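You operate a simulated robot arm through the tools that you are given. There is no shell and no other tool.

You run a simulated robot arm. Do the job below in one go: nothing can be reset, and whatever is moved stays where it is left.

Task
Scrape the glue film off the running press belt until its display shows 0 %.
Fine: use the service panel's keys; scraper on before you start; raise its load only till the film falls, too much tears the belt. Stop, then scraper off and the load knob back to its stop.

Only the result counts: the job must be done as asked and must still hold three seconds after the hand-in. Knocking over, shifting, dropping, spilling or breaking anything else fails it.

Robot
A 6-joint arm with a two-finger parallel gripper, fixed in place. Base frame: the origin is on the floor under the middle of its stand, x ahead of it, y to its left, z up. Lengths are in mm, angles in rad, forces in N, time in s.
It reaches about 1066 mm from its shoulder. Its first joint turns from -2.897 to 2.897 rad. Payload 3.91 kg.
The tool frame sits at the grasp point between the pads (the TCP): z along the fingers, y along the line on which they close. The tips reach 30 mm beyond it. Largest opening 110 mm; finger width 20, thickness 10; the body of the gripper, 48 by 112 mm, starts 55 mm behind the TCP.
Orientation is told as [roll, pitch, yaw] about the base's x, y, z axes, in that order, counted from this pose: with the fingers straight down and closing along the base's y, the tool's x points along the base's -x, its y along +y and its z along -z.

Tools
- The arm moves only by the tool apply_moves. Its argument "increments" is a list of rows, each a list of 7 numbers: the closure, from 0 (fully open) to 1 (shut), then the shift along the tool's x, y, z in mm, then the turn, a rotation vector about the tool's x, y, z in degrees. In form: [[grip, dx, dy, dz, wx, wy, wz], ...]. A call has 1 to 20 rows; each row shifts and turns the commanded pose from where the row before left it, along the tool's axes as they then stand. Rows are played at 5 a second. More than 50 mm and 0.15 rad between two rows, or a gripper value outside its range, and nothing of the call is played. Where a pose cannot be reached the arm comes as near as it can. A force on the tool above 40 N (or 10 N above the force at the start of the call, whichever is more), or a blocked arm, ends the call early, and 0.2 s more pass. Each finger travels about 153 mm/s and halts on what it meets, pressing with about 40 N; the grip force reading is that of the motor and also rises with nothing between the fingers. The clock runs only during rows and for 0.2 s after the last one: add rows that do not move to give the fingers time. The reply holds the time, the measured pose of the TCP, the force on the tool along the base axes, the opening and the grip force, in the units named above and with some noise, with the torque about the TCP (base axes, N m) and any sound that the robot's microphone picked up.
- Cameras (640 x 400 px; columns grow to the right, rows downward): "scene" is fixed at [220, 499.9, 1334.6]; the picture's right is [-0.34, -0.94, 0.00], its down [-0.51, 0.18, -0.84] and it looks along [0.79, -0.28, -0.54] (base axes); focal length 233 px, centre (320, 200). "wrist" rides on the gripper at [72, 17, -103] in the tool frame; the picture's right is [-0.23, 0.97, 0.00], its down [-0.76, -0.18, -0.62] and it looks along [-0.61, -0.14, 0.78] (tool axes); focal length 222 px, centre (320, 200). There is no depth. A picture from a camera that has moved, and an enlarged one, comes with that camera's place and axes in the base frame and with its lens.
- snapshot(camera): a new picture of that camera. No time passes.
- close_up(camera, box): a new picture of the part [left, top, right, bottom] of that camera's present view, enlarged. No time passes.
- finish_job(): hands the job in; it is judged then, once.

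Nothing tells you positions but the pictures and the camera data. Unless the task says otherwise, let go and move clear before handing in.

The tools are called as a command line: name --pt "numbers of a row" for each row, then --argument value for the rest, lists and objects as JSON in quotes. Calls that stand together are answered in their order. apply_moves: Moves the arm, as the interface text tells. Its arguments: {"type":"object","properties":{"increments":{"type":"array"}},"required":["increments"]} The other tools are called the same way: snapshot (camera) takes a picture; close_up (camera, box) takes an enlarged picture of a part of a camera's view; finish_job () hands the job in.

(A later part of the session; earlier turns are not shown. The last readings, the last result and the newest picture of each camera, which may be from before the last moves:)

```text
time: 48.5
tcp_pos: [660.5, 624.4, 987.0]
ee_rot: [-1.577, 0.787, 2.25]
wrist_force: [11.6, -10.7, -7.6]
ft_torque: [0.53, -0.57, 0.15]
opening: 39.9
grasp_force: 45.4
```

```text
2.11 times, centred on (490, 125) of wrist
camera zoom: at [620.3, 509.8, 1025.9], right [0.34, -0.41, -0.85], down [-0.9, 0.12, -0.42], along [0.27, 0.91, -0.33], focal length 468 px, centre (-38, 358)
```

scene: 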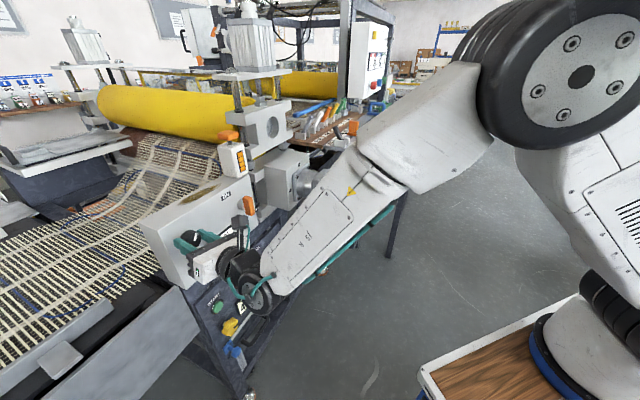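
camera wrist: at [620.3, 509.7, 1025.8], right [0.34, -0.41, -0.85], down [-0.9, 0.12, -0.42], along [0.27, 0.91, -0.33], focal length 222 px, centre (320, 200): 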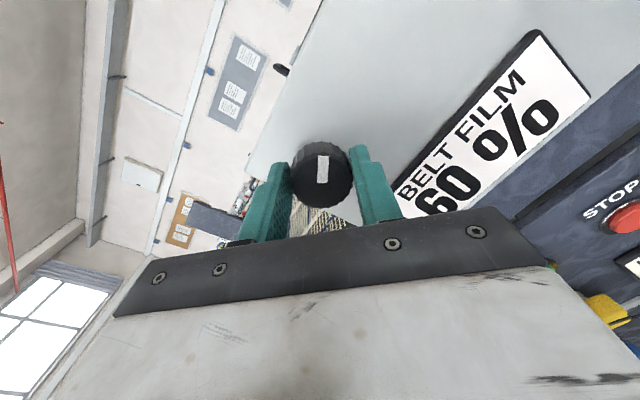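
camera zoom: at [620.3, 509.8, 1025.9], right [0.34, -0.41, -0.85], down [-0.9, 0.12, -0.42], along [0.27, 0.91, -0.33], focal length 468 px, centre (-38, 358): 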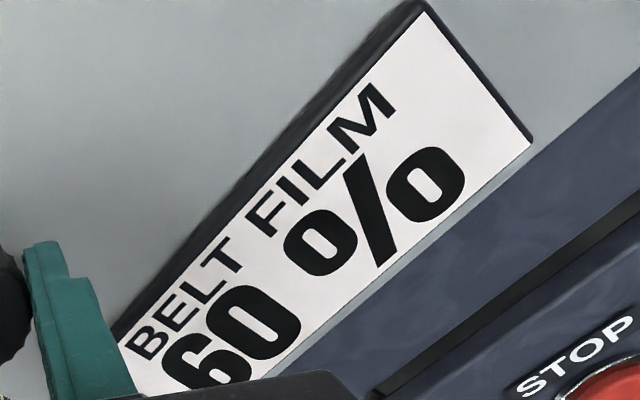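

apply_moves --pt "1 0 0 0 0 0 0" --pt "1 0 0 0 0 0 0" --pt "1 0 0 0 0 0 0" --pt "1 0 0 0 0 0 0" --pt "1 0 0 0 0 0 0" --pt "1 0 0 0 0 0 0" --pt "1 0 0 0 0 0 0" --pt "1 0 0 0 0 0 0" --pt "1 0 0 0 0 0 0"

snapshot --camera "wrist"

snapshot --camera "scene"

```text
time: 50.5
tcp_pos: [659.8, 623.9, 986.1]
ee_rot: [-1.577, 0.787, 2.252]
wrist_force: [12.7, -9.5, -7.7]
ft_torque: [0.34, -0.34, 0.46]
opening: 39.9
grasp_force: 44.9
```

```text
taken
camera wrist: at [620.3, 509.8, 1025.8], right [0.34, -0.41, -0.85], down [-0.9, 0.12, -0.42], along [0.27, 0.91, -0.33], focal length 222 px, centre (320, 200)
```

wrist: 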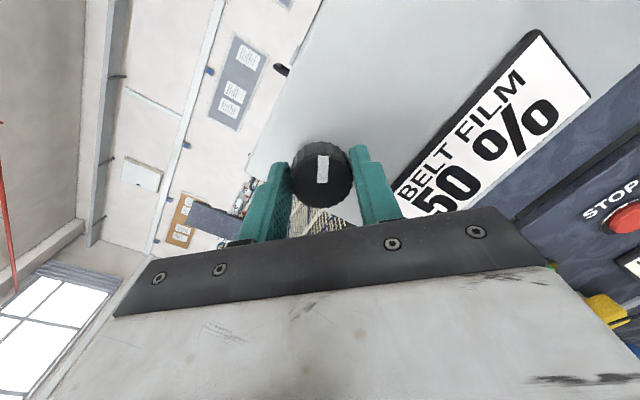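

```text
taken
```

scene: 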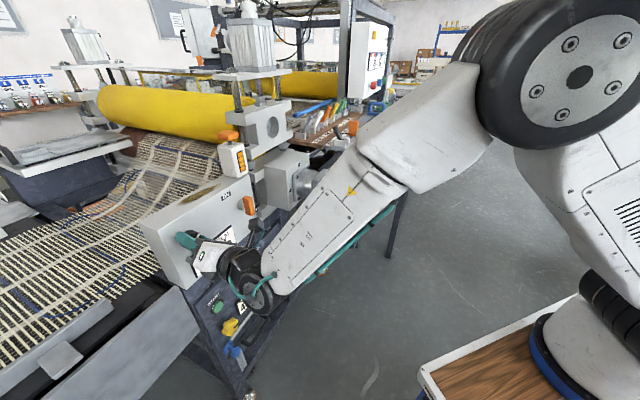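

Film is at 50 % and falling steadily, so the load is right. I'll let go of the knob, back away and move to the STOP key so I can press it as soon as 0 % shows.

apply_moves --pt "0.4 0 0 0 0 0 0" --pt "0.4 0 0 0 0 0 0" --pt "0.4 0 0 -20 0 0 0" --pt "0.4 0 0 -25 0 0 0" --pt "0.4 0 0 -25 0 0 0" --pt "1 0 0 0 0 0 -7.5" --pt "1 0 0 0 0 0 -7.5" --pt "1 0 0 0 0 0 -7.5" --pt "1 0 0 0 0 0 -7.5" --pt "1 0 0 0 0 0 -7" --pt "1 0 0 0 0 0 -7"

snapshot --camera "wrist"

close_up --camera "scene" --box '[140, 190, 300, 310]'

```text
time: 52.9
tcp_pos: [606.0, 580.0, 988.3]
ee_rot: [-1.964, 1.555, 1.865]
wrist_force: [0.4, -0.2, 0.2]
ft_torque: [-0.04, -0.01, 0.02]
opening: 0.0
grasp_force: 38.2
```

```text
taken
camera wrist: at [536.9, 500.6, 1059.7], right [0.62, -0.75, -0.24], down [-0.6, -0.25, -0.76], along [0.51, 0.61, -0.6], focal length 222 px, centre (320, 200)
```

wrist: 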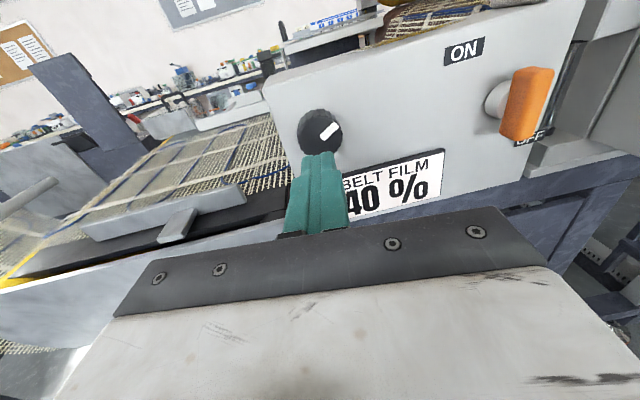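

```text
3.33 times, centred on (220, 250) of scene
camera zoom: at [220.0, 499.9, 1334.6], right [-0.34, -0.94, 0.0], down [-0.51, 0.18, -0.84], along [0.79, -0.28, -0.54], focal length 778 px, centre (653, 33)
```

zoom: 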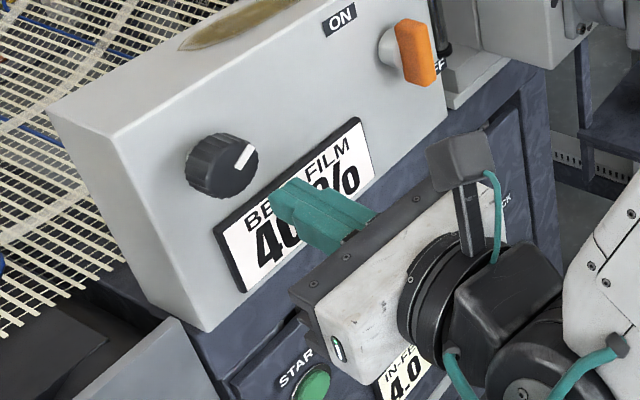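

40 % now, with the knob holding its position. Moving down in front of the STOP key.

apply_moves --pt "1 -39 12.6 2 0 0 0" --pt "1 -39 12.6 2 0 0 0" --pt "1 -39 12.6 2 0 0 0" --pt "1 -39 12.6 2 0 0 0" --pt "1 -39 12.6 2 0 0 0" --pt "1 -39 12.6 2 0 0 0" --pt "1 -40 12.6 2 -5 0 0" --pt "1 0 0 0 0 0 0"

snapshot --camera "wrist"

close_up --camera "scene" --box '[140, 190, 300, 310]'

```text
time: 54.7
tcp_pos: [673.0, 524.5, 712.8]
ee_rot: [-1.853, 1.555, 1.887]
wrist_force: [0.8, 0.5, 0.1]
ft_torque: [0.0, -0.03, 0.01]
opening: 0.0
grasp_force: 37.8
```

```text
taken
camera wrist: at [597.2, 451.9, 784.1], right [0.55, -0.8, -0.24], down [-0.62, -0.19, -0.76], along [0.56, 0.57, -0.6], focal length 222 px, centre (320, 200)
```

wrist: 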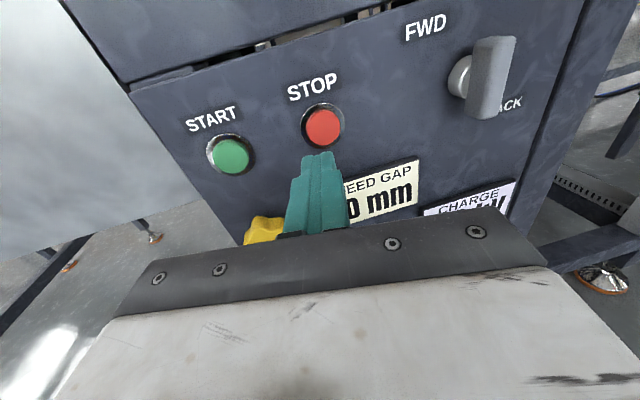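

```text
3.33 times, centred on (220, 250) of scene
camera zoom: at [220.0, 499.9, 1334.6], right [-0.34, -0.94, 0.0], down [-0.51, 0.18, -0.84], along [0.79, -0.28, -0.54], focal length 778 px, centre (653, 33)
```

zoom: 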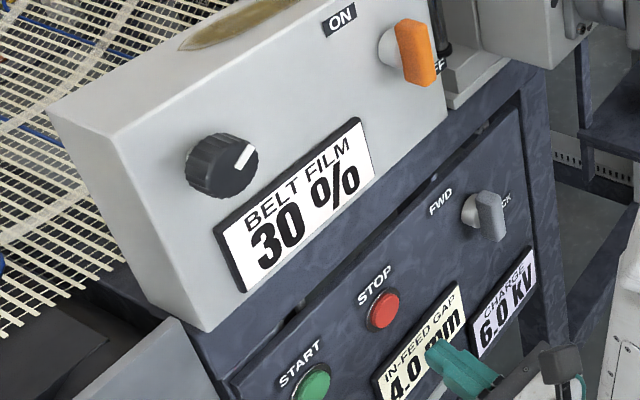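

Film is 30 %, charge steady at 6.0 kV. STOP is aligned with the fingers; I'll move in to about 10 mm from it and wait there.

apply_moves --pt "1 2 1 16 0 0 0" --pt "1 0 0 16 0 0 0" --pt "1 0 0 14 0 0 0" --pt "1 0 0 0 0 0 0"

snapshot --camera "wrist"

close_up --camera "scene" --box '[140, 190, 300, 310]'

```text
time: 55.7
tcp_pos: [707.4, 550.6, 714.9]
ee_rot: [-1.822, 1.555, 1.918]
wrist_force: [-0.1, 0.2, 0.9]
ft_torque: [0.02, 0.02, -0.01]
opening: 0.0
grasp_force: 37.5
```

```text
taken
camera wrist: at [634.0, 477.1, 785.4], right [0.55, -0.8, -0.24], down [-0.62, -0.19, -0.76], along [0.56, 0.57, -0.6], focal length 222 px, centre (320, 200)
```

wrist: 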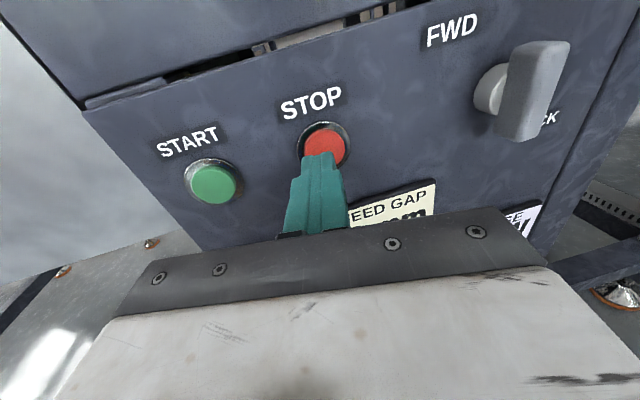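

```text
3.33 times, centred on (220, 250) of scene
camera zoom: at [220.0, 499.9, 1334.6], right [-0.34, -0.94, 0.0], down [-0.51, 0.18, -0.84], along [0.79, -0.28, -0.54], focal length 778 px, centre (653, 33)
```

zoom: 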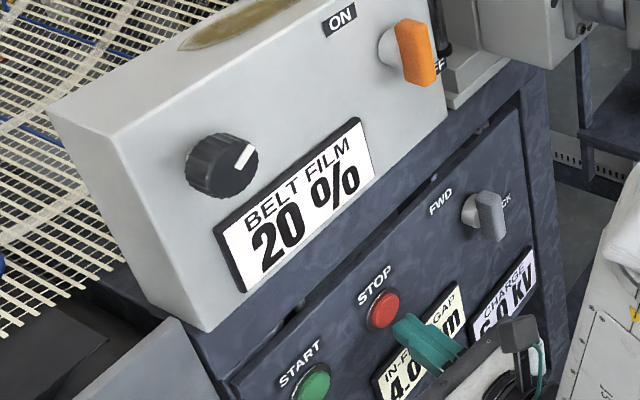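

20 % now; tips about 15 mm from STOP. I'll centre a touch and keep waiting.

apply_moves --pt "1 0 2 4 0 0 0" --pt "1 0 0 0 0 0 0" --pt "1 0 0 0 0 0 0" --pt "1 0 0 0 0 0 0" --pt "1 0 0 0 0 0 0" --pt "1 0 0 0 0 0 0"

close_up --camera "scene" --box '[140, 190, 300, 310]'

```text
time: 57.1
tcp_pos: [713.4, 552.1, 715.0]
ee_rot: [-1.818, 1.555, 1.922]
wrist_force: [0.6, 0.6, -0.3]
ft_torque: [-0.01, -0.02, 0.03]
opening: 0.0
grasp_force: 37.7
```

```text
3.33 times, centred on (220, 250) of scene
camera zoom: at [220.0, 499.9, 1334.6], right [-0.34, -0.94, 0.0], down [-0.51, 0.18, -0.84], along [0.79, -0.28, -0.54], focal length 778 px, centre (653, 33)
```

zoom: 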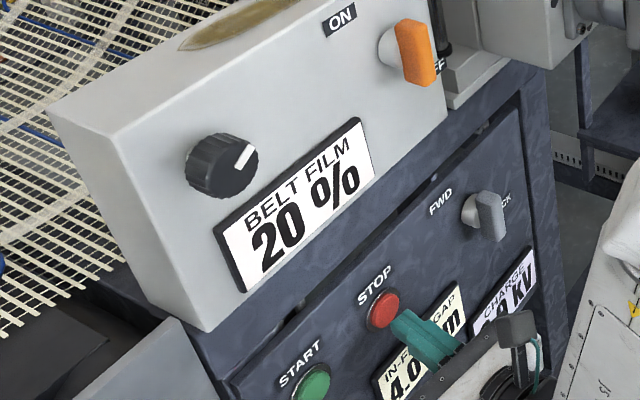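

apply_moves --pt "1 0 0 0 0 0 0" --pt "1 0 0 0 0 0 0" --pt "1 0 0 0 0 0 0" --pt "1 0 0 0 0 0 0" --pt "1 0 0 0 0 0 0"

close_up --camera "scene" --box '[140, 190, 300, 310]'

```text
time: 58.3
tcp_pos: [714.2, 552.4, 713.9]
ee_rot: [-1.819, 1.554, 1.921]
wrist_force: [0.3, -0.3, -0.7]
ft_torque: [0.02, 0.01, -0.03]
opening: 0.0
grasp_force: 37.8
```

```text
3.33 times, centred on (220, 250) of scene
camera zoom: at [220.0, 499.9, 1334.6], right [-0.34, -0.94, 0.0], down [-0.51, 0.18, -0.84], along [0.79, -0.28, -0.54], focal length 778 px, centre (653, 33)
```

zoom: 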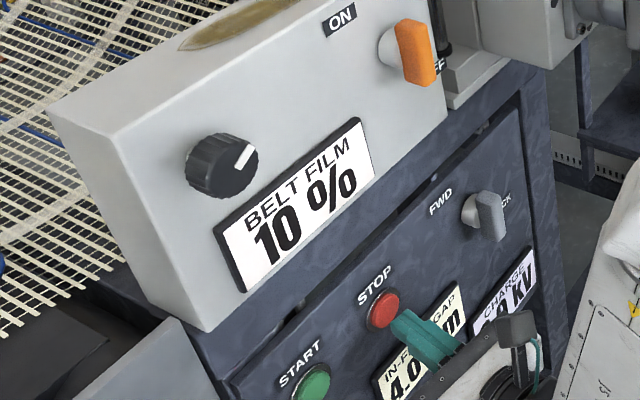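

apply_moves --pt "1 0 0 0 0 0 0" --pt "1 0 0 0 0 0 0" --pt "1 0 0 0 0 0 0" --pt "1 0 0 0 0 0 0" --pt "1 0 0 0 0 0 0"

close_up --camera "scene" --box '[140, 190, 300, 310]'

```text
time: 59.5
tcp_pos: [713.0, 551.8, 714.3]
ee_rot: [-1.817, 1.553, 1.92]
wrist_force: [-0.2, -0.6, 0.1]
ft_torque: [0.02, -0.04, -0.03]
opening: 0.1
grasp_force: 37.3
```

```text
3.33 times, centred on (220, 250) of scene
camera zoom: at [220.0, 499.9, 1334.6], right [-0.34, -0.94, 0.0], down [-0.51, 0.18, -0.84], along [0.79, -0.28, -0.54], focal length 778 px, centre (653, 33)
```

zoom: 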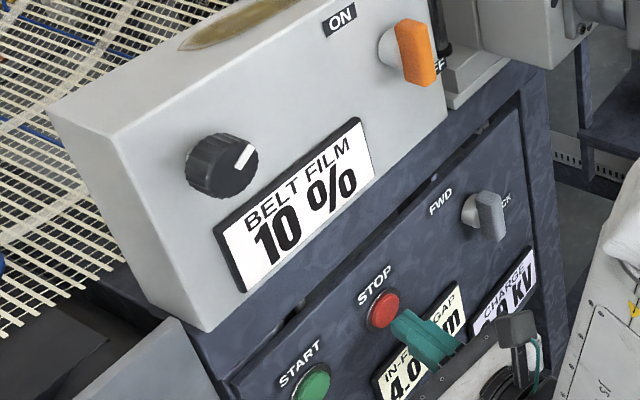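

apply_moves --pt "1 0 0 0 0 0 0" --pt "1 0 0 0 0 0 0" --pt "1 0 0 0 0 0 0"

close_up --camera "scene" --box '[140, 190, 300, 310]'

```text
time: 60.3
tcp_pos: [713.4, 551.8, 714.4]
ee_rot: [-1.819, 1.556, 1.923]
wrist_force: [0.0, -0.1, -0.2]
ft_torque: [0.02, 0.0, 0.0]
opening: 0.0
grasp_force: 37.7
```

```text
3.33 times, centred on (220, 250) of scene
camera zoom: at [220.0, 499.9, 1334.6], right [-0.34, -0.94, 0.0], down [-0.51, 0.18, -0.84], along [0.79, -0.28, -0.54], focal length 778 px, centre (653, 33)
```

zoom: 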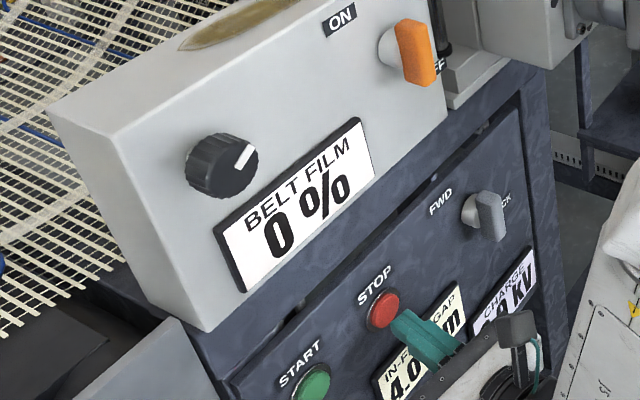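

The display shows 0 %. Pressing STOP now.

apply_moves --pt "1 0 0 4 0 0 0" --pt "1 0 0 4 0 0 0" --pt "1 0 0 4 0 0 0" --pt "1 0 0 3 0 0 0" --pt "1 0 0 2 0 0 0" --pt "1 0 0 0 0 0 0"

snapshot --camera "wrist"

close_up --camera "scene" --box '[140, 190, 300, 310]'

```text
time: 61.7
tcp_pos: [725.9, 560.9, 715.2]
ee_rot: [-1.806, 1.556, 1.932]
wrist_force: [-0.8, -0.1, -0.3]
ft_torque: [0.0, -0.01, 0.01]
opening: 0.0
grasp_force: 38.0
```

```text
taken
camera wrist: at [652.4, 486.5, 786.7], right [0.55, -0.8, -0.24], down [-0.62, -0.19, -0.76], along [0.56, 0.57, -0.6], focal length 222 px, centre (320, 200)
```

wrist: 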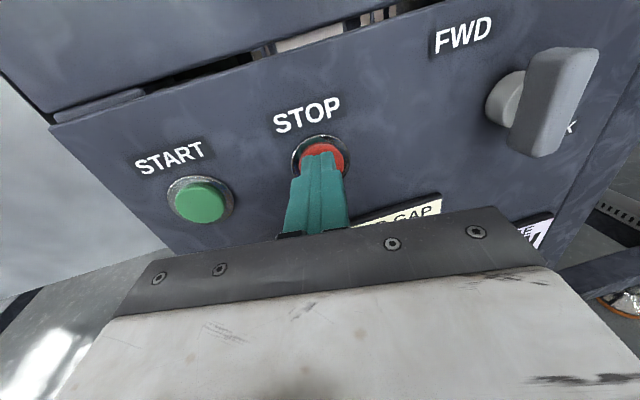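

```text
3.33 times, centred on (220, 250) of scene
camera zoom: at [220.0, 499.9, 1334.6], right [-0.34, -0.94, 0.0], down [-0.51, 0.18, -0.84], along [0.79, -0.28, -0.54], focal length 778 px, centre (653, 33)
```

zoom: 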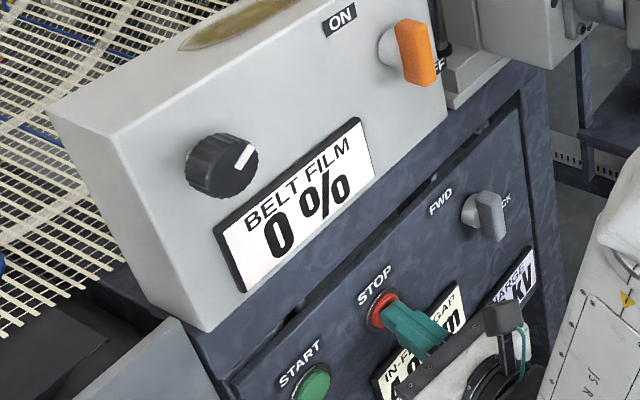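

No contact yet; pressing further.

apply_moves --pt "1 0 0 3 0 0 0" --pt "1 0 0 3 0 0 0" --pt "1 0 0 2 0 0 0"

snapshot --camera "wrist"

```text
time: 62.5
tcp_pos: [732.7, 564.9, 714.7]
ee_rot: [-1.75, 1.556, 1.99]
wrist_force: [-12.7, -7.7, 0.0]
ft_torque: [0.03, 0.01, 0.17]
opening: 0.0
grasp_force: 37.3
heard: click
```

```text
taken
camera wrist: at [658.1, 491.0, 786.5], right [0.55, -0.8, -0.24], down [-0.62, -0.19, -0.76], along [0.56, 0.57, -0.6], focal length 222 px, centre (320, 200)
```

wrist: 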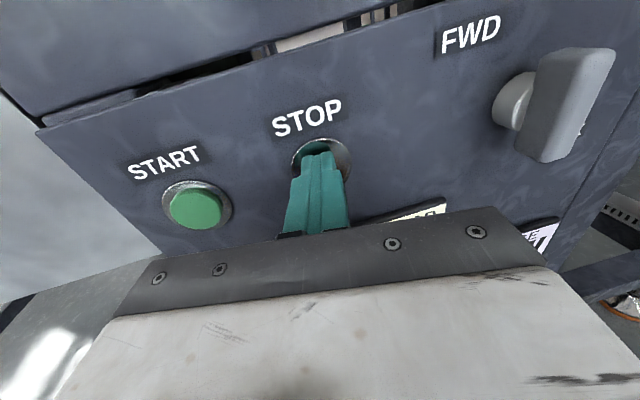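

Click heard. I'll back away from STOP and check that the displays show the belt stopped (film 0 %, charge dropping).

apply_moves --pt "1 0 0 -15 0 0 0" --pt "1 0 0 -25 0 0 0" --pt "1 0 0 -30 0 0 0" --pt "1 0 0 0 0 0 0"

snapshot --camera "wrist"

close_up --camera "scene" --box '[140, 190, 300, 310]'

```text
time: 63.5
tcp_pos: [674.9, 524.3, 716.8]
ee_rot: [-1.842, 1.553, 1.899]
wrist_force: [0.9, -0.2, -0.1]
ft_torque: [-0.02, 0.0, 0.0]
opening: 0.2
grasp_force: 38.3
```

```text
taken
camera wrist: at [600.3, 451.8, 788.2], right [0.55, -0.8, -0.24], down [-0.62, -0.19, -0.76], along [0.56, 0.57, -0.6], focal length 222 px, centre (320, 200)
```

wrist: 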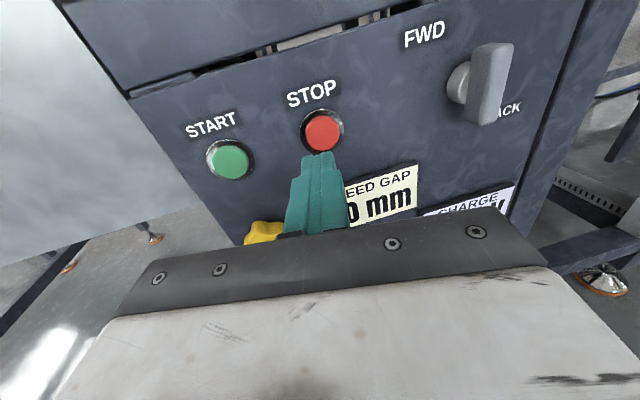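

```text
3.33 times, centred on (220, 250) of scene
camera zoom: at [220.0, 499.9, 1334.6], right [-0.34, -0.94, 0.0], down [-0.51, 0.18, -0.84], along [0.79, -0.28, -0.54], focal length 778 px, centre (653, 33)
```

zoom: 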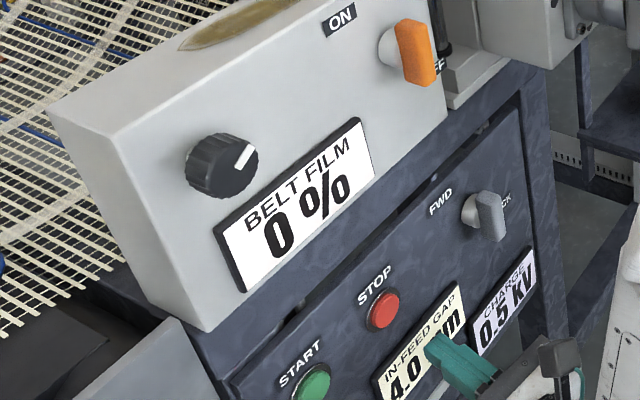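

Charge has dropped to 0.5 kV and the film stays at 0 %: the belt is stopped. Now the scraper goes off: I'll rise to the lever and approach on the right side of its upper half, to push it counter-clockwise.

apply_moves --pt "1 44 0 -2.5 0 0 0" --pt "1 44 0 -2.5 0 0 0" --pt "1 44 0 -2.5 0 0 0" --pt "1 44 0 -2.5 0 0 0" --pt "1 44 0 -2.5 0 0 0" --pt "1 45 0 -2.5 0 0 0" --pt "1 0 0 0 -8.5 0 0" --pt "1 0 24 12.8 0 0 0" --pt "1 0 24 12.8 0 0 0" --pt "1 0 24 12.8 0 0 0" --pt "1 0 24 12.8 0 0 0" --pt "1 0 0 0 0 0 0"

snapshot --camera "wrist"

close_up --camera "scene" --box '[225, 180, 305, 240]'

```text
time: 66.1
tcp_pos: [754.6, 451.0, 978.2]
ee_rot: [-1.662, 1.555, 1.928]
wrist_force: [0.1, -0.1, 0.4]
ft_torque: [0.02, 0.01, 0.01]
opening: 0.2
grasp_force: 37.4
```

```text
taken
camera wrist: at [668.3, 389.1, 1050.5], right [0.42, -0.87, -0.24], down [-0.64, -0.1, -0.76], along [0.64, 0.48, -0.6], focal length 222 px, centre (320, 200)
```

wrist: 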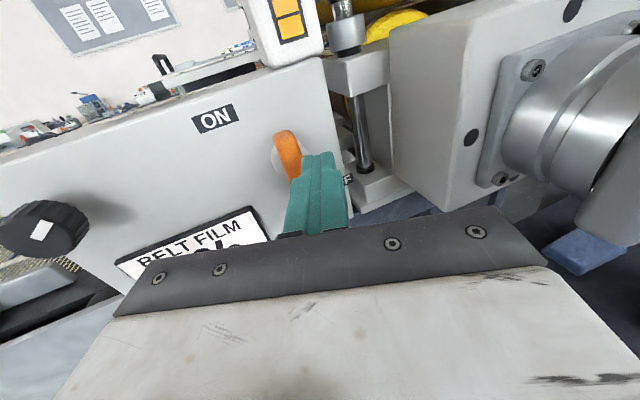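

```text
6.67 times, centred on (265, 210) of scene
camera zoom: at [220.0, 499.9, 1334.6], right [-0.34, -0.94, 0.0], down [-0.51, 0.18, -0.84], along [0.79, -0.28, -0.54], focal length 1556 px, centre (687, 133)
```

zoom: 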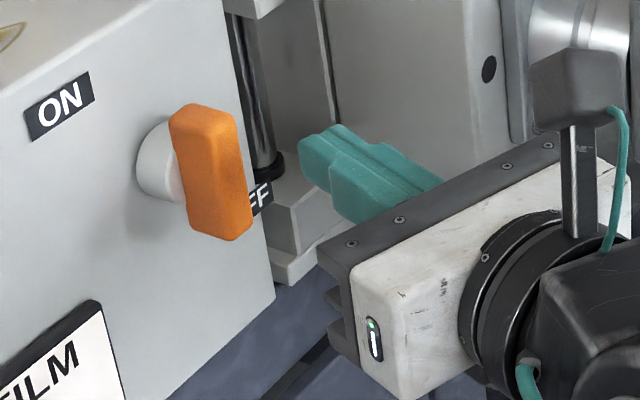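

The tips are to the right of the lever's upper half with clearance. I'll slide in beside it.

apply_moves --pt "1 4 0 14 0 0 0" --pt "1 0 0 14 0 0 0" --pt "1 0 0 14 0 0 0" --pt "1 0 0 0 0 0 0"

snapshot --camera "wrist"

close_up --camera "scene" --box '[225, 180, 305, 240]'

```text
time: 67.1
tcp_pos: [791.0, 466.7, 983.0]
ee_rot: [-1.676, 1.554, 1.915]
wrist_force: [-1.2, 1.2, 0.1]
ft_torque: [0.02, 0.01, -0.02]
opening: 0.2
grasp_force: 37.7
```

```text
taken
camera wrist: at [706.5, 405.9, 1054.1], right [0.42, -0.87, -0.24], down [-0.64, -0.1, -0.76], along [0.64, 0.48, -0.6], focal length 222 px, centre (320, 200)
```

wrist: 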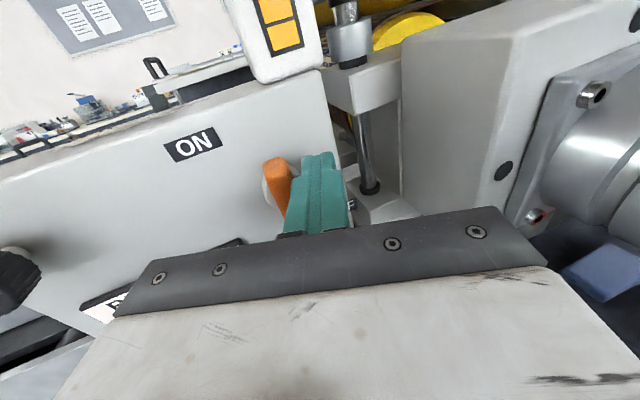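

```text
6.67 times, centred on (265, 210) of scene
camera zoom: at [220.0, 499.9, 1334.6], right [-0.34, -0.94, 0.0], down [-0.51, 0.18, -0.84], along [0.79, -0.28, -0.54], focal length 1556 px, centre (687, 133)
```

zoom: 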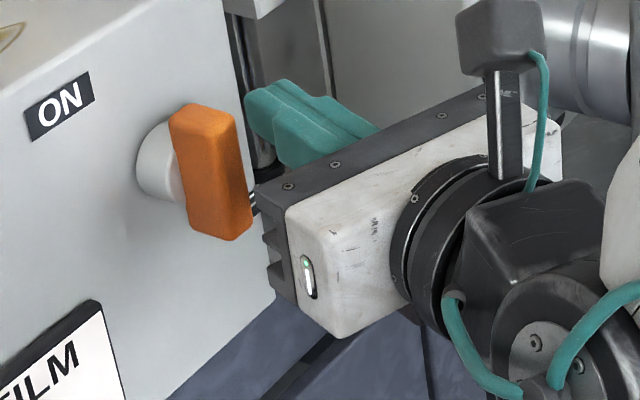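

Positioned beside the lever's upper half. Pushing it left in small steps.

apply_moves --pt "1 0 -6.8 -1.7 0 0 0" --pt "1 2 -5.8 -1.5 0 0 0" --pt "1 3 -5.8 -1.5 0 0 0" --pt "1 2 -5.8 -1.5 0 0 0" --pt "1 1 -4.8 -1.2 0 0 0" --pt "1 0 0 0 0 0 0"

snapshot --camera "wrist"

close_up --camera "scene" --box '[225, 180, 305, 240]'

```text
time: 68.5
tcp_pos: [772.1, 491.0, 991.4]
ee_rot: [-1.686, 1.555, 1.905]
wrist_force: [-0.6, 0.5, -0.4]
ft_torque: [0.01, -0.02, 0.03]
opening: 0.0
grasp_force: 38.1
```

```text
taken
camera wrist: at [686.6, 428.8, 1062.6], right [0.42, -0.87, -0.24], down [-0.64, -0.1, -0.76], along [0.64, 0.48, -0.6], focal length 222 px, centre (320, 200)
```

wrist: 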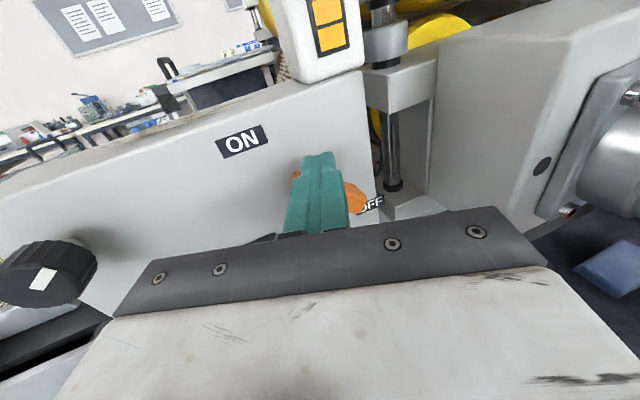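

```text
6.67 times, centred on (265, 210) of scene
camera zoom: at [220.0, 499.9, 1334.6], right [-0.34, -0.94, 0.0], down [-0.51, 0.18, -0.84], along [0.79, -0.28, -0.54], focal length 1556 px, centre (687, 133)
```

zoom: 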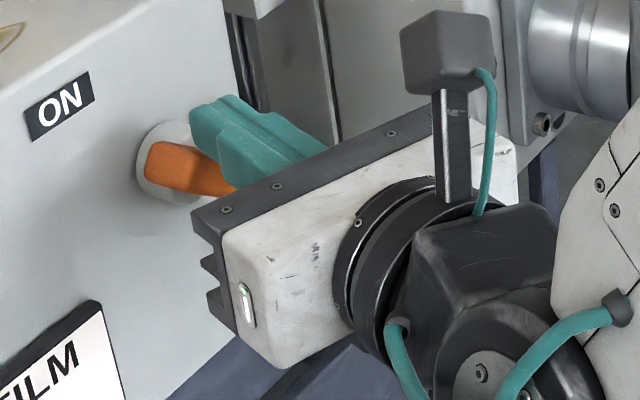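

The lever is about 55° back toward OFF. Continuing left and down over its left end.

apply_moves --pt "1 -1 -5.8 -1.5 0 0 0" --pt "1 -3 -5.8 -1.5 0 0 0" --pt "1 -4 -4.8 -1.2 0 0 0" --pt "1 -3 -2.9 -0.7 0 0 0" --pt "1 -2 0 0 0 0 0" --pt "1 0 0 0 0 0 0"

snapshot --camera "wrist"

close_up --camera "scene" --box '[225, 180, 305, 240]'

```text
time: 69.9
tcp_pos: [758.2, 505.8, 979.4]
ee_rot: [-1.729, 1.556, 1.862]
wrist_force: [-1.1, 0.0, 3.8]
ft_torque: [0.01, -0.05, -0.05]
opening: 0.1
grasp_force: 37.6
```

```text
taken
camera wrist: at [673.6, 444.2, 1050.7], right [0.42, -0.87, -0.24], down [-0.64, -0.1, -0.76], along [0.64, 0.48, -0.6], focal length 222 px, centre (320, 200)
```

wrist: 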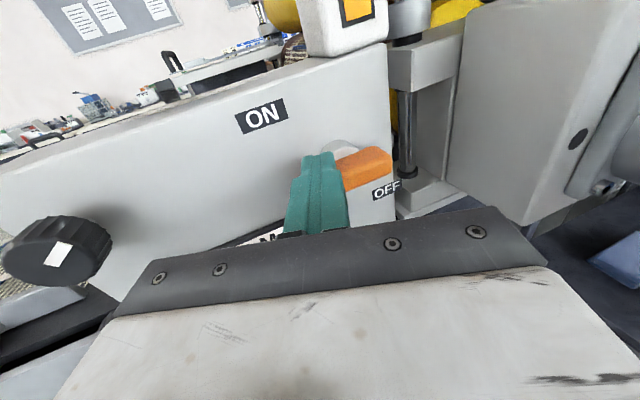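

```text
6.67 times, centred on (265, 210) of scene
camera zoom: at [220.0, 499.9, 1334.6], right [-0.34, -0.94, 0.0], down [-0.51, 0.18, -0.84], along [0.79, -0.28, -0.54], focal length 1556 px, centre (687, 133)
```

zoom: 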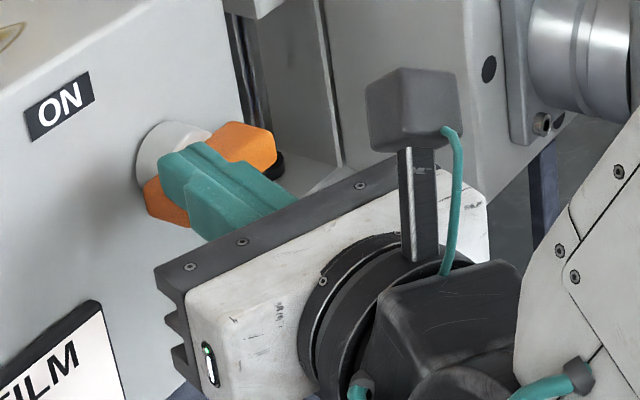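

The lever is nearly horizontal. Pressing down a little more to be sure it is fully on its OFF stop.

apply_moves --pt "1 -2 0 0 0 0 0" --pt "1 -1.5 0 0 0 0 0" --pt "1 0 0 0 0 0 0"

close_up --camera "wrist" --box '[280, 100, 440, 220]'

```text
time: 70.7
tcp_pos: [758.9, 504.7, 980.1]
ee_rot: [-2.052, 1.552, 1.542]
wrist_force: [-2.4, -0.6, 33.5]
ft_torque: [0.23, -0.67, -0.12]
opening: 0.1
grasp_force: 37.7
```

```text
3.33 times, centred on (360, 160) of wrist
camera zoom: at [673.2, 443.9, 1049.7], right [0.42, -0.87, -0.24], down [-0.64, -0.1, -0.76], along [0.64, 0.48, -0.6], focal length 740 px, centre (187, 333)
```

zoom: 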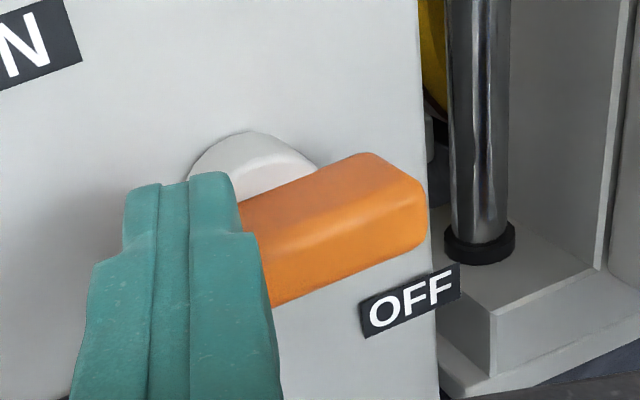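

The lever sits firmly on its OFF stop (33 N). I'll lift off, retreat, and go back to the load knob.

apply_moves --pt "1 6 0 0 0 0 0" --pt "1 0 0 -25 0 0 0" --pt "1 0 0 -25 0 0 0" --pt "1 0 0 -25 0 0 0" --pt "1 0 -26.4 -6.7 0 0 0" --pt "1 0 -26.4 -6.7 0 0 0" --pt "0.4 0 -26.4 -6.7 0 0 0" --pt "0.4 0 -26.4 -6.7 0 0 0" --pt "0.4 0 -26.4 -6.7 0 0 0" --pt "0.4 0 0 0 7 0 0" --pt "0.4 0 0 0 6.5 0 0" --pt "0.4 0 0 0 0 0 0"

snapshot --camera "wrist"

close_up --camera "scene" --box '[140, 190, 300, 310]'

```text
time: 73.3
tcp_pos: [603.5, 576.8, 982.4]
ee_rot: [-1.873, 1.554, 1.956]
wrist_force: [-0.6, -0.5, 0.7]
ft_torque: [0.01, 0.03, 0.0]
opening: 65.9
grasp_force: 0.0
```

```text
taken
camera wrist: at [534.8, 496.7, 1054.0], right [0.62, -0.75, -0.24], down [-0.6, -0.25, -0.76], along [0.51, 0.61, -0.6], focal length 222 px, centre (320, 200)
```

wrist: 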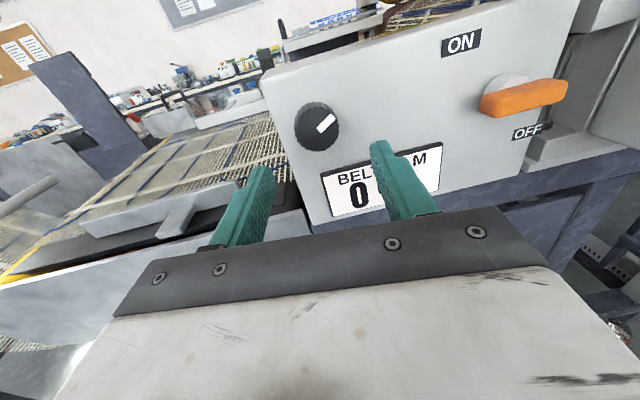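

```text
3.33 times, centred on (220, 250) of scene
camera zoom: at [220.0, 499.9, 1334.6], right [-0.34, -0.94, 0.0], down [-0.51, 0.18, -0.84], along [0.79, -0.28, -0.54], focal length 778 px, centre (653, 33)
```

zoom: 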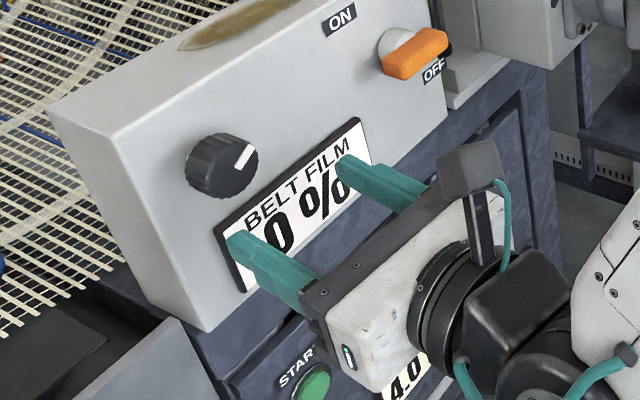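

Lever is horizontal at OFF. I'll roll the gripper 44° clockwise and come in around the knob to turn it back counter-clockwise.

apply_moves --pt "0.4 5 -0.5 0 0 0 0" --pt "0.4 0 0 0 0 0 7.5" --pt "0.4 0 0 0 0 0 7.5" --pt "0.4 0 0 0 0 0 7.5" --pt "0.4 0 0 0 0 0 7.5" --pt "0.4 0 0 0 0 0 7" --pt "0.4 0 0 0 0 0 7" --pt "0.4 0 0 20 0 0 0" --pt "0.4 0 0 20 0 0 0" --pt "0.4 0 0 20 0 0 0" --pt "0.4 0 0 0 0 0 0"

snapshot --camera "wrist"

close_up --camera "scene" --box '[160, 215, 240, 265]'

```text
time: 75.7
tcp_pos: [648.9, 614.0, 989.7]
ee_rot: [-1.577, 0.79, 2.252]
wrist_force: [0.4, 0.6, 0.8]
ft_torque: [-0.03, 0.02, -0.04]
opening: 66.3
grasp_force: 0.1
```

```text
taken
camera wrist: at [609.4, 500.1, 1026.7], right [0.34, -0.41, -0.85], down [-0.9, 0.12, -0.42], along [0.27, 0.91, -0.33], focal length 222 px, centre (320, 200)
```

wrist: 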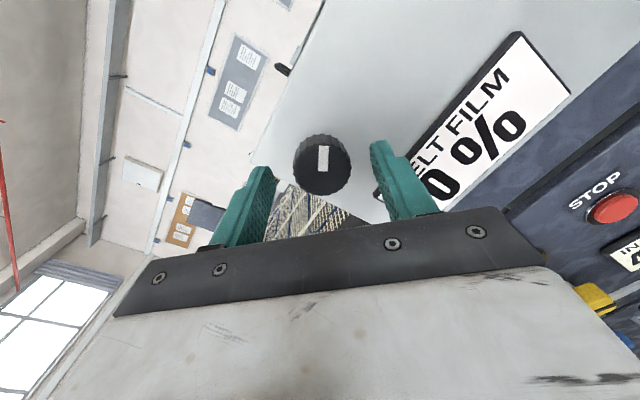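

```text
8.00 times, centred on (200, 240) of scene
camera zoom: at [220.0, 499.9, 1334.6], right [-0.34, -0.94, 0.0], down [-0.51, 0.18, -0.84], along [0.79, -0.28, -0.54], focal length 1867 px, centre (1280, -120)
```

zoom: 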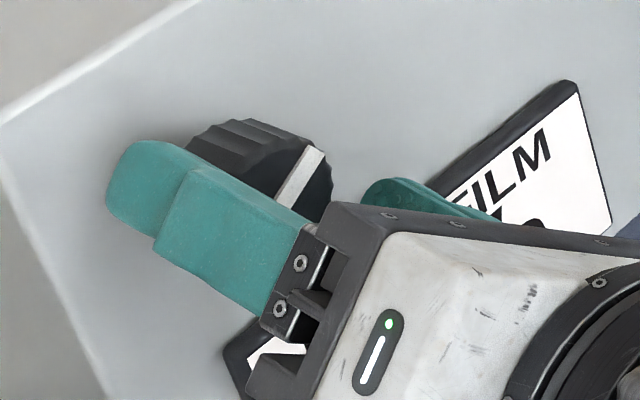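

Nearly centred on the knob. I'll finish the approach and close.

apply_moves --pt "0.4 -1 0.3 15 0 0 0" --pt "1 0 0 0 0 0 0" --pt "1 0 0 0 0 0 0" --pt "1 0 0 0 0 0 0"

close_up --camera "wrist" --box '[250, 110, 400, 220]'

```text
time: 76.7
tcp_pos: [661.0, 624.5, 986.7]
ee_rot: [-1.578, 0.79, 2.252]
wrist_force: [3.1, 2.1, 0.6]
ft_torque: [0.33, -0.34, 0.91]
opening: 39.4
grasp_force: 44.6
```

```text
3.64 times, centred on (325, 165) of wrist
camera zoom: at [621.2, 510.1, 1026.0], right [0.34, -0.41, -0.85], down [-0.9, 0.12, -0.42], along [0.27, 0.91, -0.33], focal length 808 px, centre (302, 327)
```

zoom: 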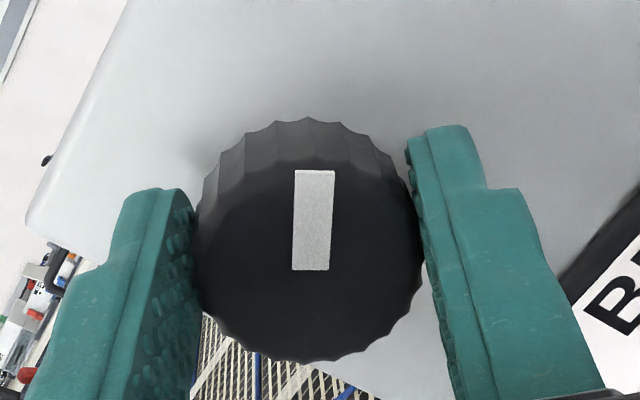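

Gripped. Turning the knob back counter-clockwise.

apply_moves --pt "1 0 0 0 0 0 -6" --pt "1 0 0 0 0 0 -6" --pt "1 0 0 0 0 0 -6" --pt "1 0 0 0 0 0 -6" --pt "1 0 0 0 0 0 -6" --pt "1 0 0 0 0 0 0"

close_up --camera "wrist" --box '[250, 110, 400, 220]'

close_up --camera "scene" --box '[160, 215, 240, 265]'

```text
time: 78.1
tcp_pos: [659.3, 626.1, 987.8]
ee_rot: [-1.597, 1.314, 2.233]
wrist_force: [-9.2, 4.6, 10.1]
ft_torque: [0.72, -0.73, 0.78]
opening: 40.2
grasp_force: 44.4
```

```text
3.64 times, centred on (325, 165) of wrist
camera zoom: at [602.4, 532.9, 1052.9], right [0.56, -0.68, -0.47], down [-0.71, -0.11, -0.7], along [0.42, 0.72, -0.55], focal length 808 px, centre (302, 327)
```

zoom: 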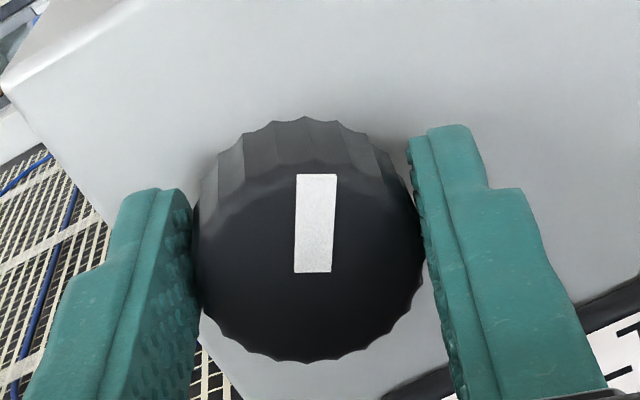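

```text
8.00 times, centred on (200, 240) of scene
camera zoom: at [220.0, 499.9, 1334.6], right [-0.34, -0.94, 0.0], down [-0.51, 0.18, -0.84], along [0.79, -0.28, -0.54], focal length 1867 px, centre (1280, -120)
```

zoom: 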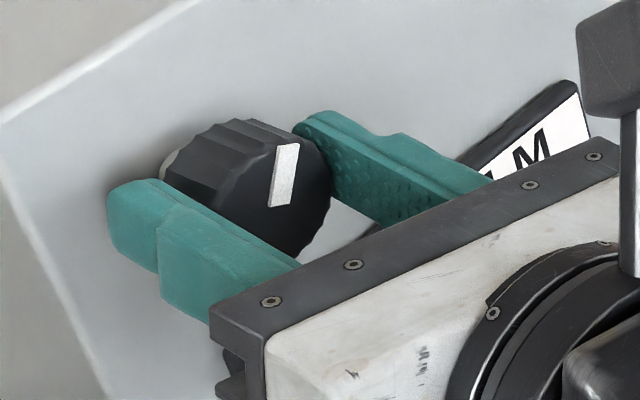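

Almost back. Turning further in small steps until the stop is felt.

apply_moves --pt "1 0 0 0 0 0 -4" --pt "1 0 0 0 0 0 -4" --pt "1 0 0 0 0 0 0"

close_up --camera "wrist" --box '[250, 110, 400, 220]'

close_up --camera "scene" --box '[160, 215, 240, 265]'

```text
time: 78.9
tcp_pos: [660.6, 626.6, 988.0]
ee_rot: [-1.628, 1.452, 2.206]
wrist_force: [-8.6, 13.2, 12.0]
ft_torque: [0.81, -0.8, 1.05]
opening: 39.9
grasp_force: 44.8
```

```text
3.64 times, centred on (325, 165) of wrist
camera zoom: at [596.1, 540.6, 1057.1], right [0.6, -0.73, -0.34], down [-0.65, -0.19, -0.74], along [0.47, 0.66, -0.58], focal length 808 px, centre (302, 327)
```

zoom: 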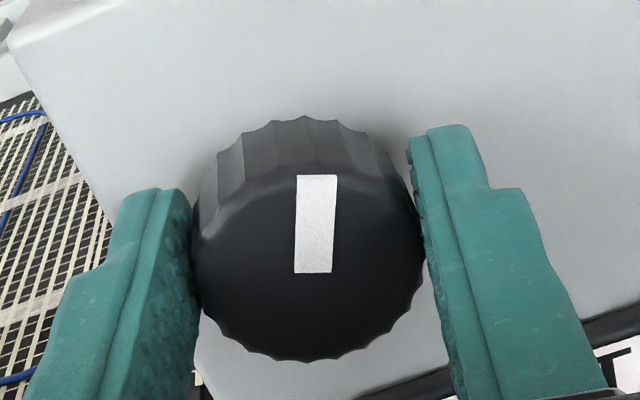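

```text
8.00 times, centred on (200, 240) of scene
camera zoom: at [220.0, 499.9, 1334.6], right [-0.34, -0.94, 0.0], down [-0.51, 0.18, -0.84], along [0.79, -0.28, -0.54], focal length 1867 px, centre (1280, -120)
```

zoom: 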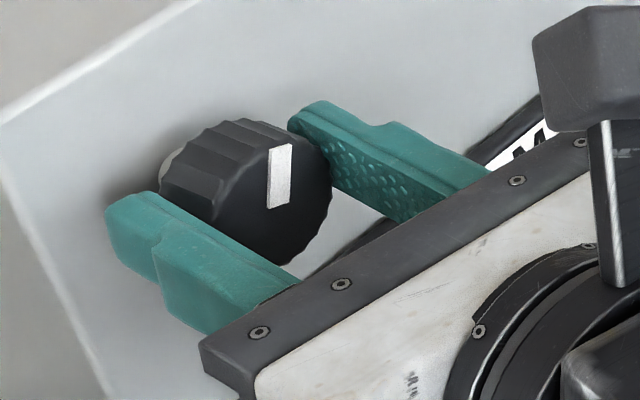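

The mark looks back at its original direction. I'll turn a bit more to confirm it is against the stop.

apply_moves --pt "1 0.5 0 0 0 0 -4" --pt "1 0 0 0 0 0 -4" --pt "1 0 0 0 0 0 0"

close_up --camera "wrist" --box '[250, 110, 400, 220]'

close_up --camera "scene" --box '[160, 215, 240, 265]'

```text
time: 79.7
tcp_pos: [659.5, 627.7, 988.1]
ee_rot: [1.829, 1.547, -0.624]
wrist_force: [-8.9, 22.9, 11.8]
ft_torque: [0.64, -0.61, 1.38]
opening: 40.0
grasp_force: 45.7
```

```text
3.64 times, centred on (325, 165) of wrist
camera zoom: at [589.5, 548.6, 1059.8], right [0.62, -0.76, -0.21], down [-0.58, -0.27, -0.77], along [0.53, 0.6, -0.61], focal length 808 px, centre (302, 327)
```

zoom: 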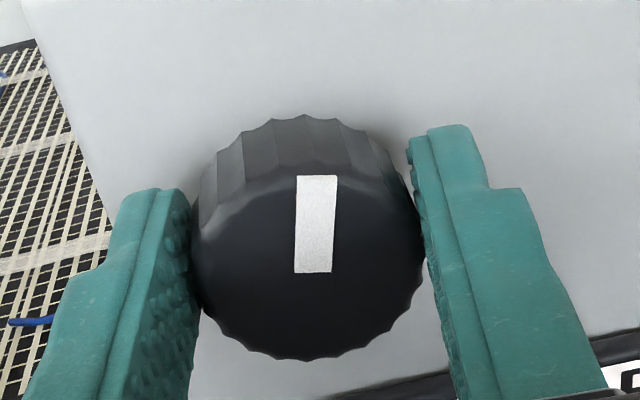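

```text
8.00 times, centred on (200, 240) of scene
camera zoom: at [220.0, 499.9, 1334.6], right [-0.34, -0.94, 0.0], down [-0.51, 0.18, -0.84], along [0.79, -0.28, -0.54], focal length 1867 px, centre (1280, -120)
```

zoom: 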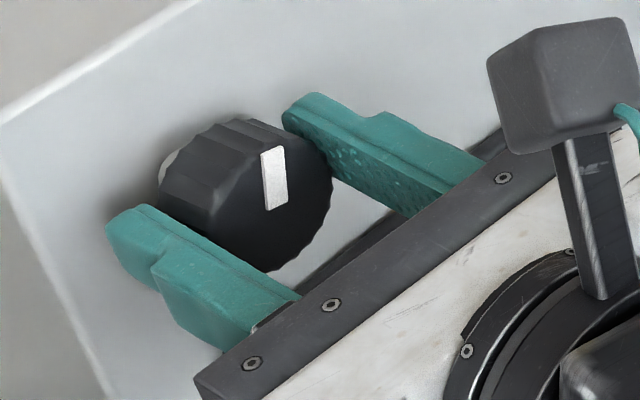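

The knob still turns with the gripper and the axial torque is tiny, so the stop is not reached yet. I'll continue counter-clockwise in small steps, watching the mark and torque.

apply_moves --pt "1 0 -1 0 0 0 -5" --pt "1 0 0 0 0 0 -5" --pt "1 0 0 0 0 0 0"

close_up --camera "wrist" --box '[250, 110, 400, 220]'

close_up --camera "scene" --box '[160, 215, 240, 265]'

```text
time: 80.5
tcp_pos: [659.3, 627.5, 986.8]
ee_rot: [1.598, 1.374, -0.857]
wrist_force: [-19.3, 14.1, 12.4]
ft_torque: [0.64, -0.61, 1.42]
opening: 40.1
grasp_force: 44.5
```

```text
3.64 times, centred on (325, 165) of wrist
camera zoom: at [581.0, 558.9, 1061.1], right [0.63, -0.77, -0.03], down [-0.49, -0.37, -0.79], along [0.59, 0.51, -0.62], focal length 808 px, centre (302, 327)
```

zoom: 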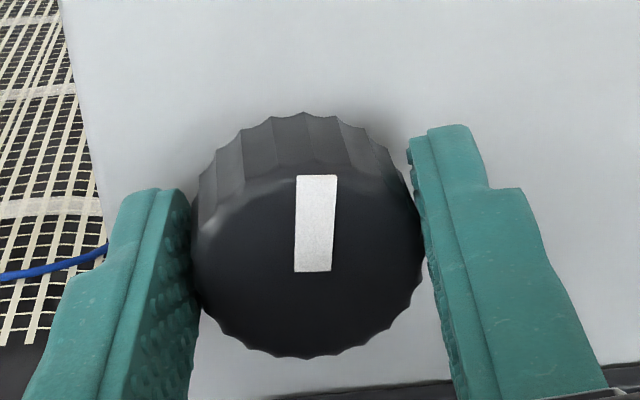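

```text
8.00 times, centred on (200, 240) of scene
camera zoom: at [220.0, 499.9, 1334.6], right [-0.34, -0.94, 0.0], down [-0.51, 0.18, -0.84], along [0.79, -0.28, -0.54], focal length 1867 px, centre (1280, -120)
```

zoom: 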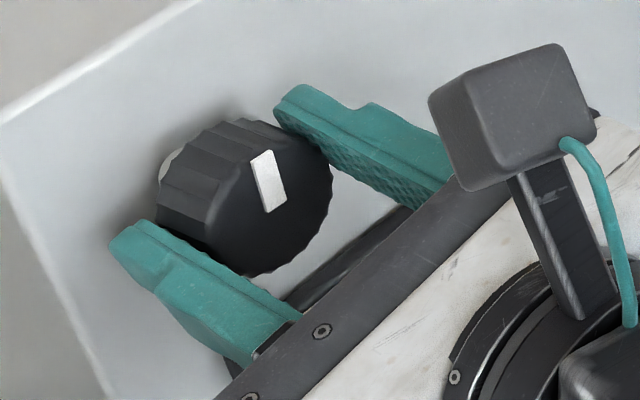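

The knob is now past where it started and still turning. I'll release it briefly to see whether it stays or springs back, then regrip centred.

apply_moves --pt "0.4 0 0 0 0 0 0" --pt "0.4 0 0 0 0 0 0" --pt "0.4 0 0 0 0 0 0"

close_up --camera "wrist" --box '[250, 110, 400, 220]'

close_up --camera "scene" --box '[160, 215, 240, 265]'

```text
time: 81.3
tcp_pos: [661.5, 625.1, 986.2]
ee_rot: [1.593, 1.376, -0.864]
wrist_force: [0.3, -0.3, -0.1]
ft_torque: [0.01, 0.01, 0.03]
opening: 65.8
grasp_force: 0.0
```

```text
3.64 times, centred on (325, 165) of wrist
camera zoom: at [583.1, 557.8, 1060.5], right [0.63, -0.77, -0.03], down [-0.5, -0.37, -0.78], along [0.59, 0.51, -0.62], focal length 808 px, centre (302, 327)
```

zoom: 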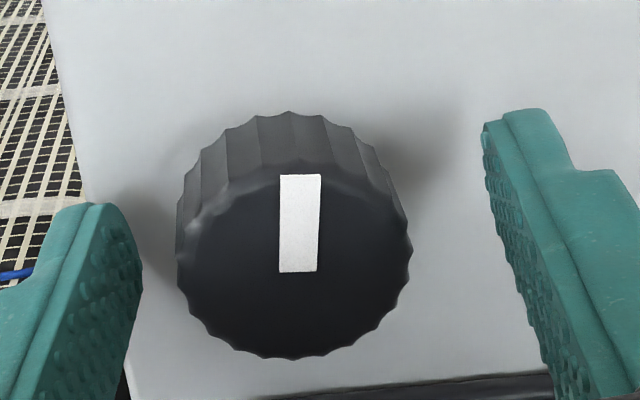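

```text
8.00 times, centred on (200, 240) of scene
camera zoom: at [220.0, 499.9, 1334.6], right [-0.34, -0.94, 0.0], down [-0.51, 0.18, -0.84], along [0.79, -0.28, -0.54], focal length 1867 px, centre (1280, -120)
```

zoom: 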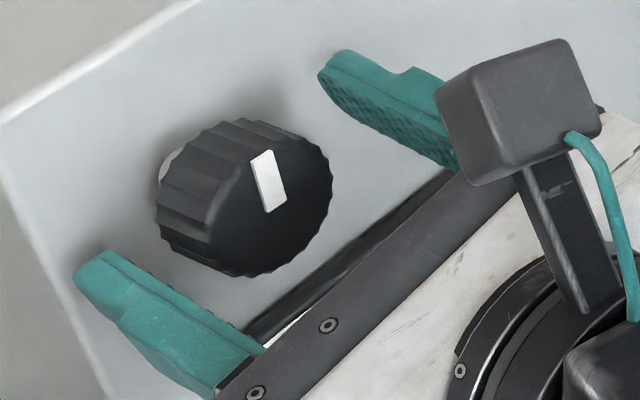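

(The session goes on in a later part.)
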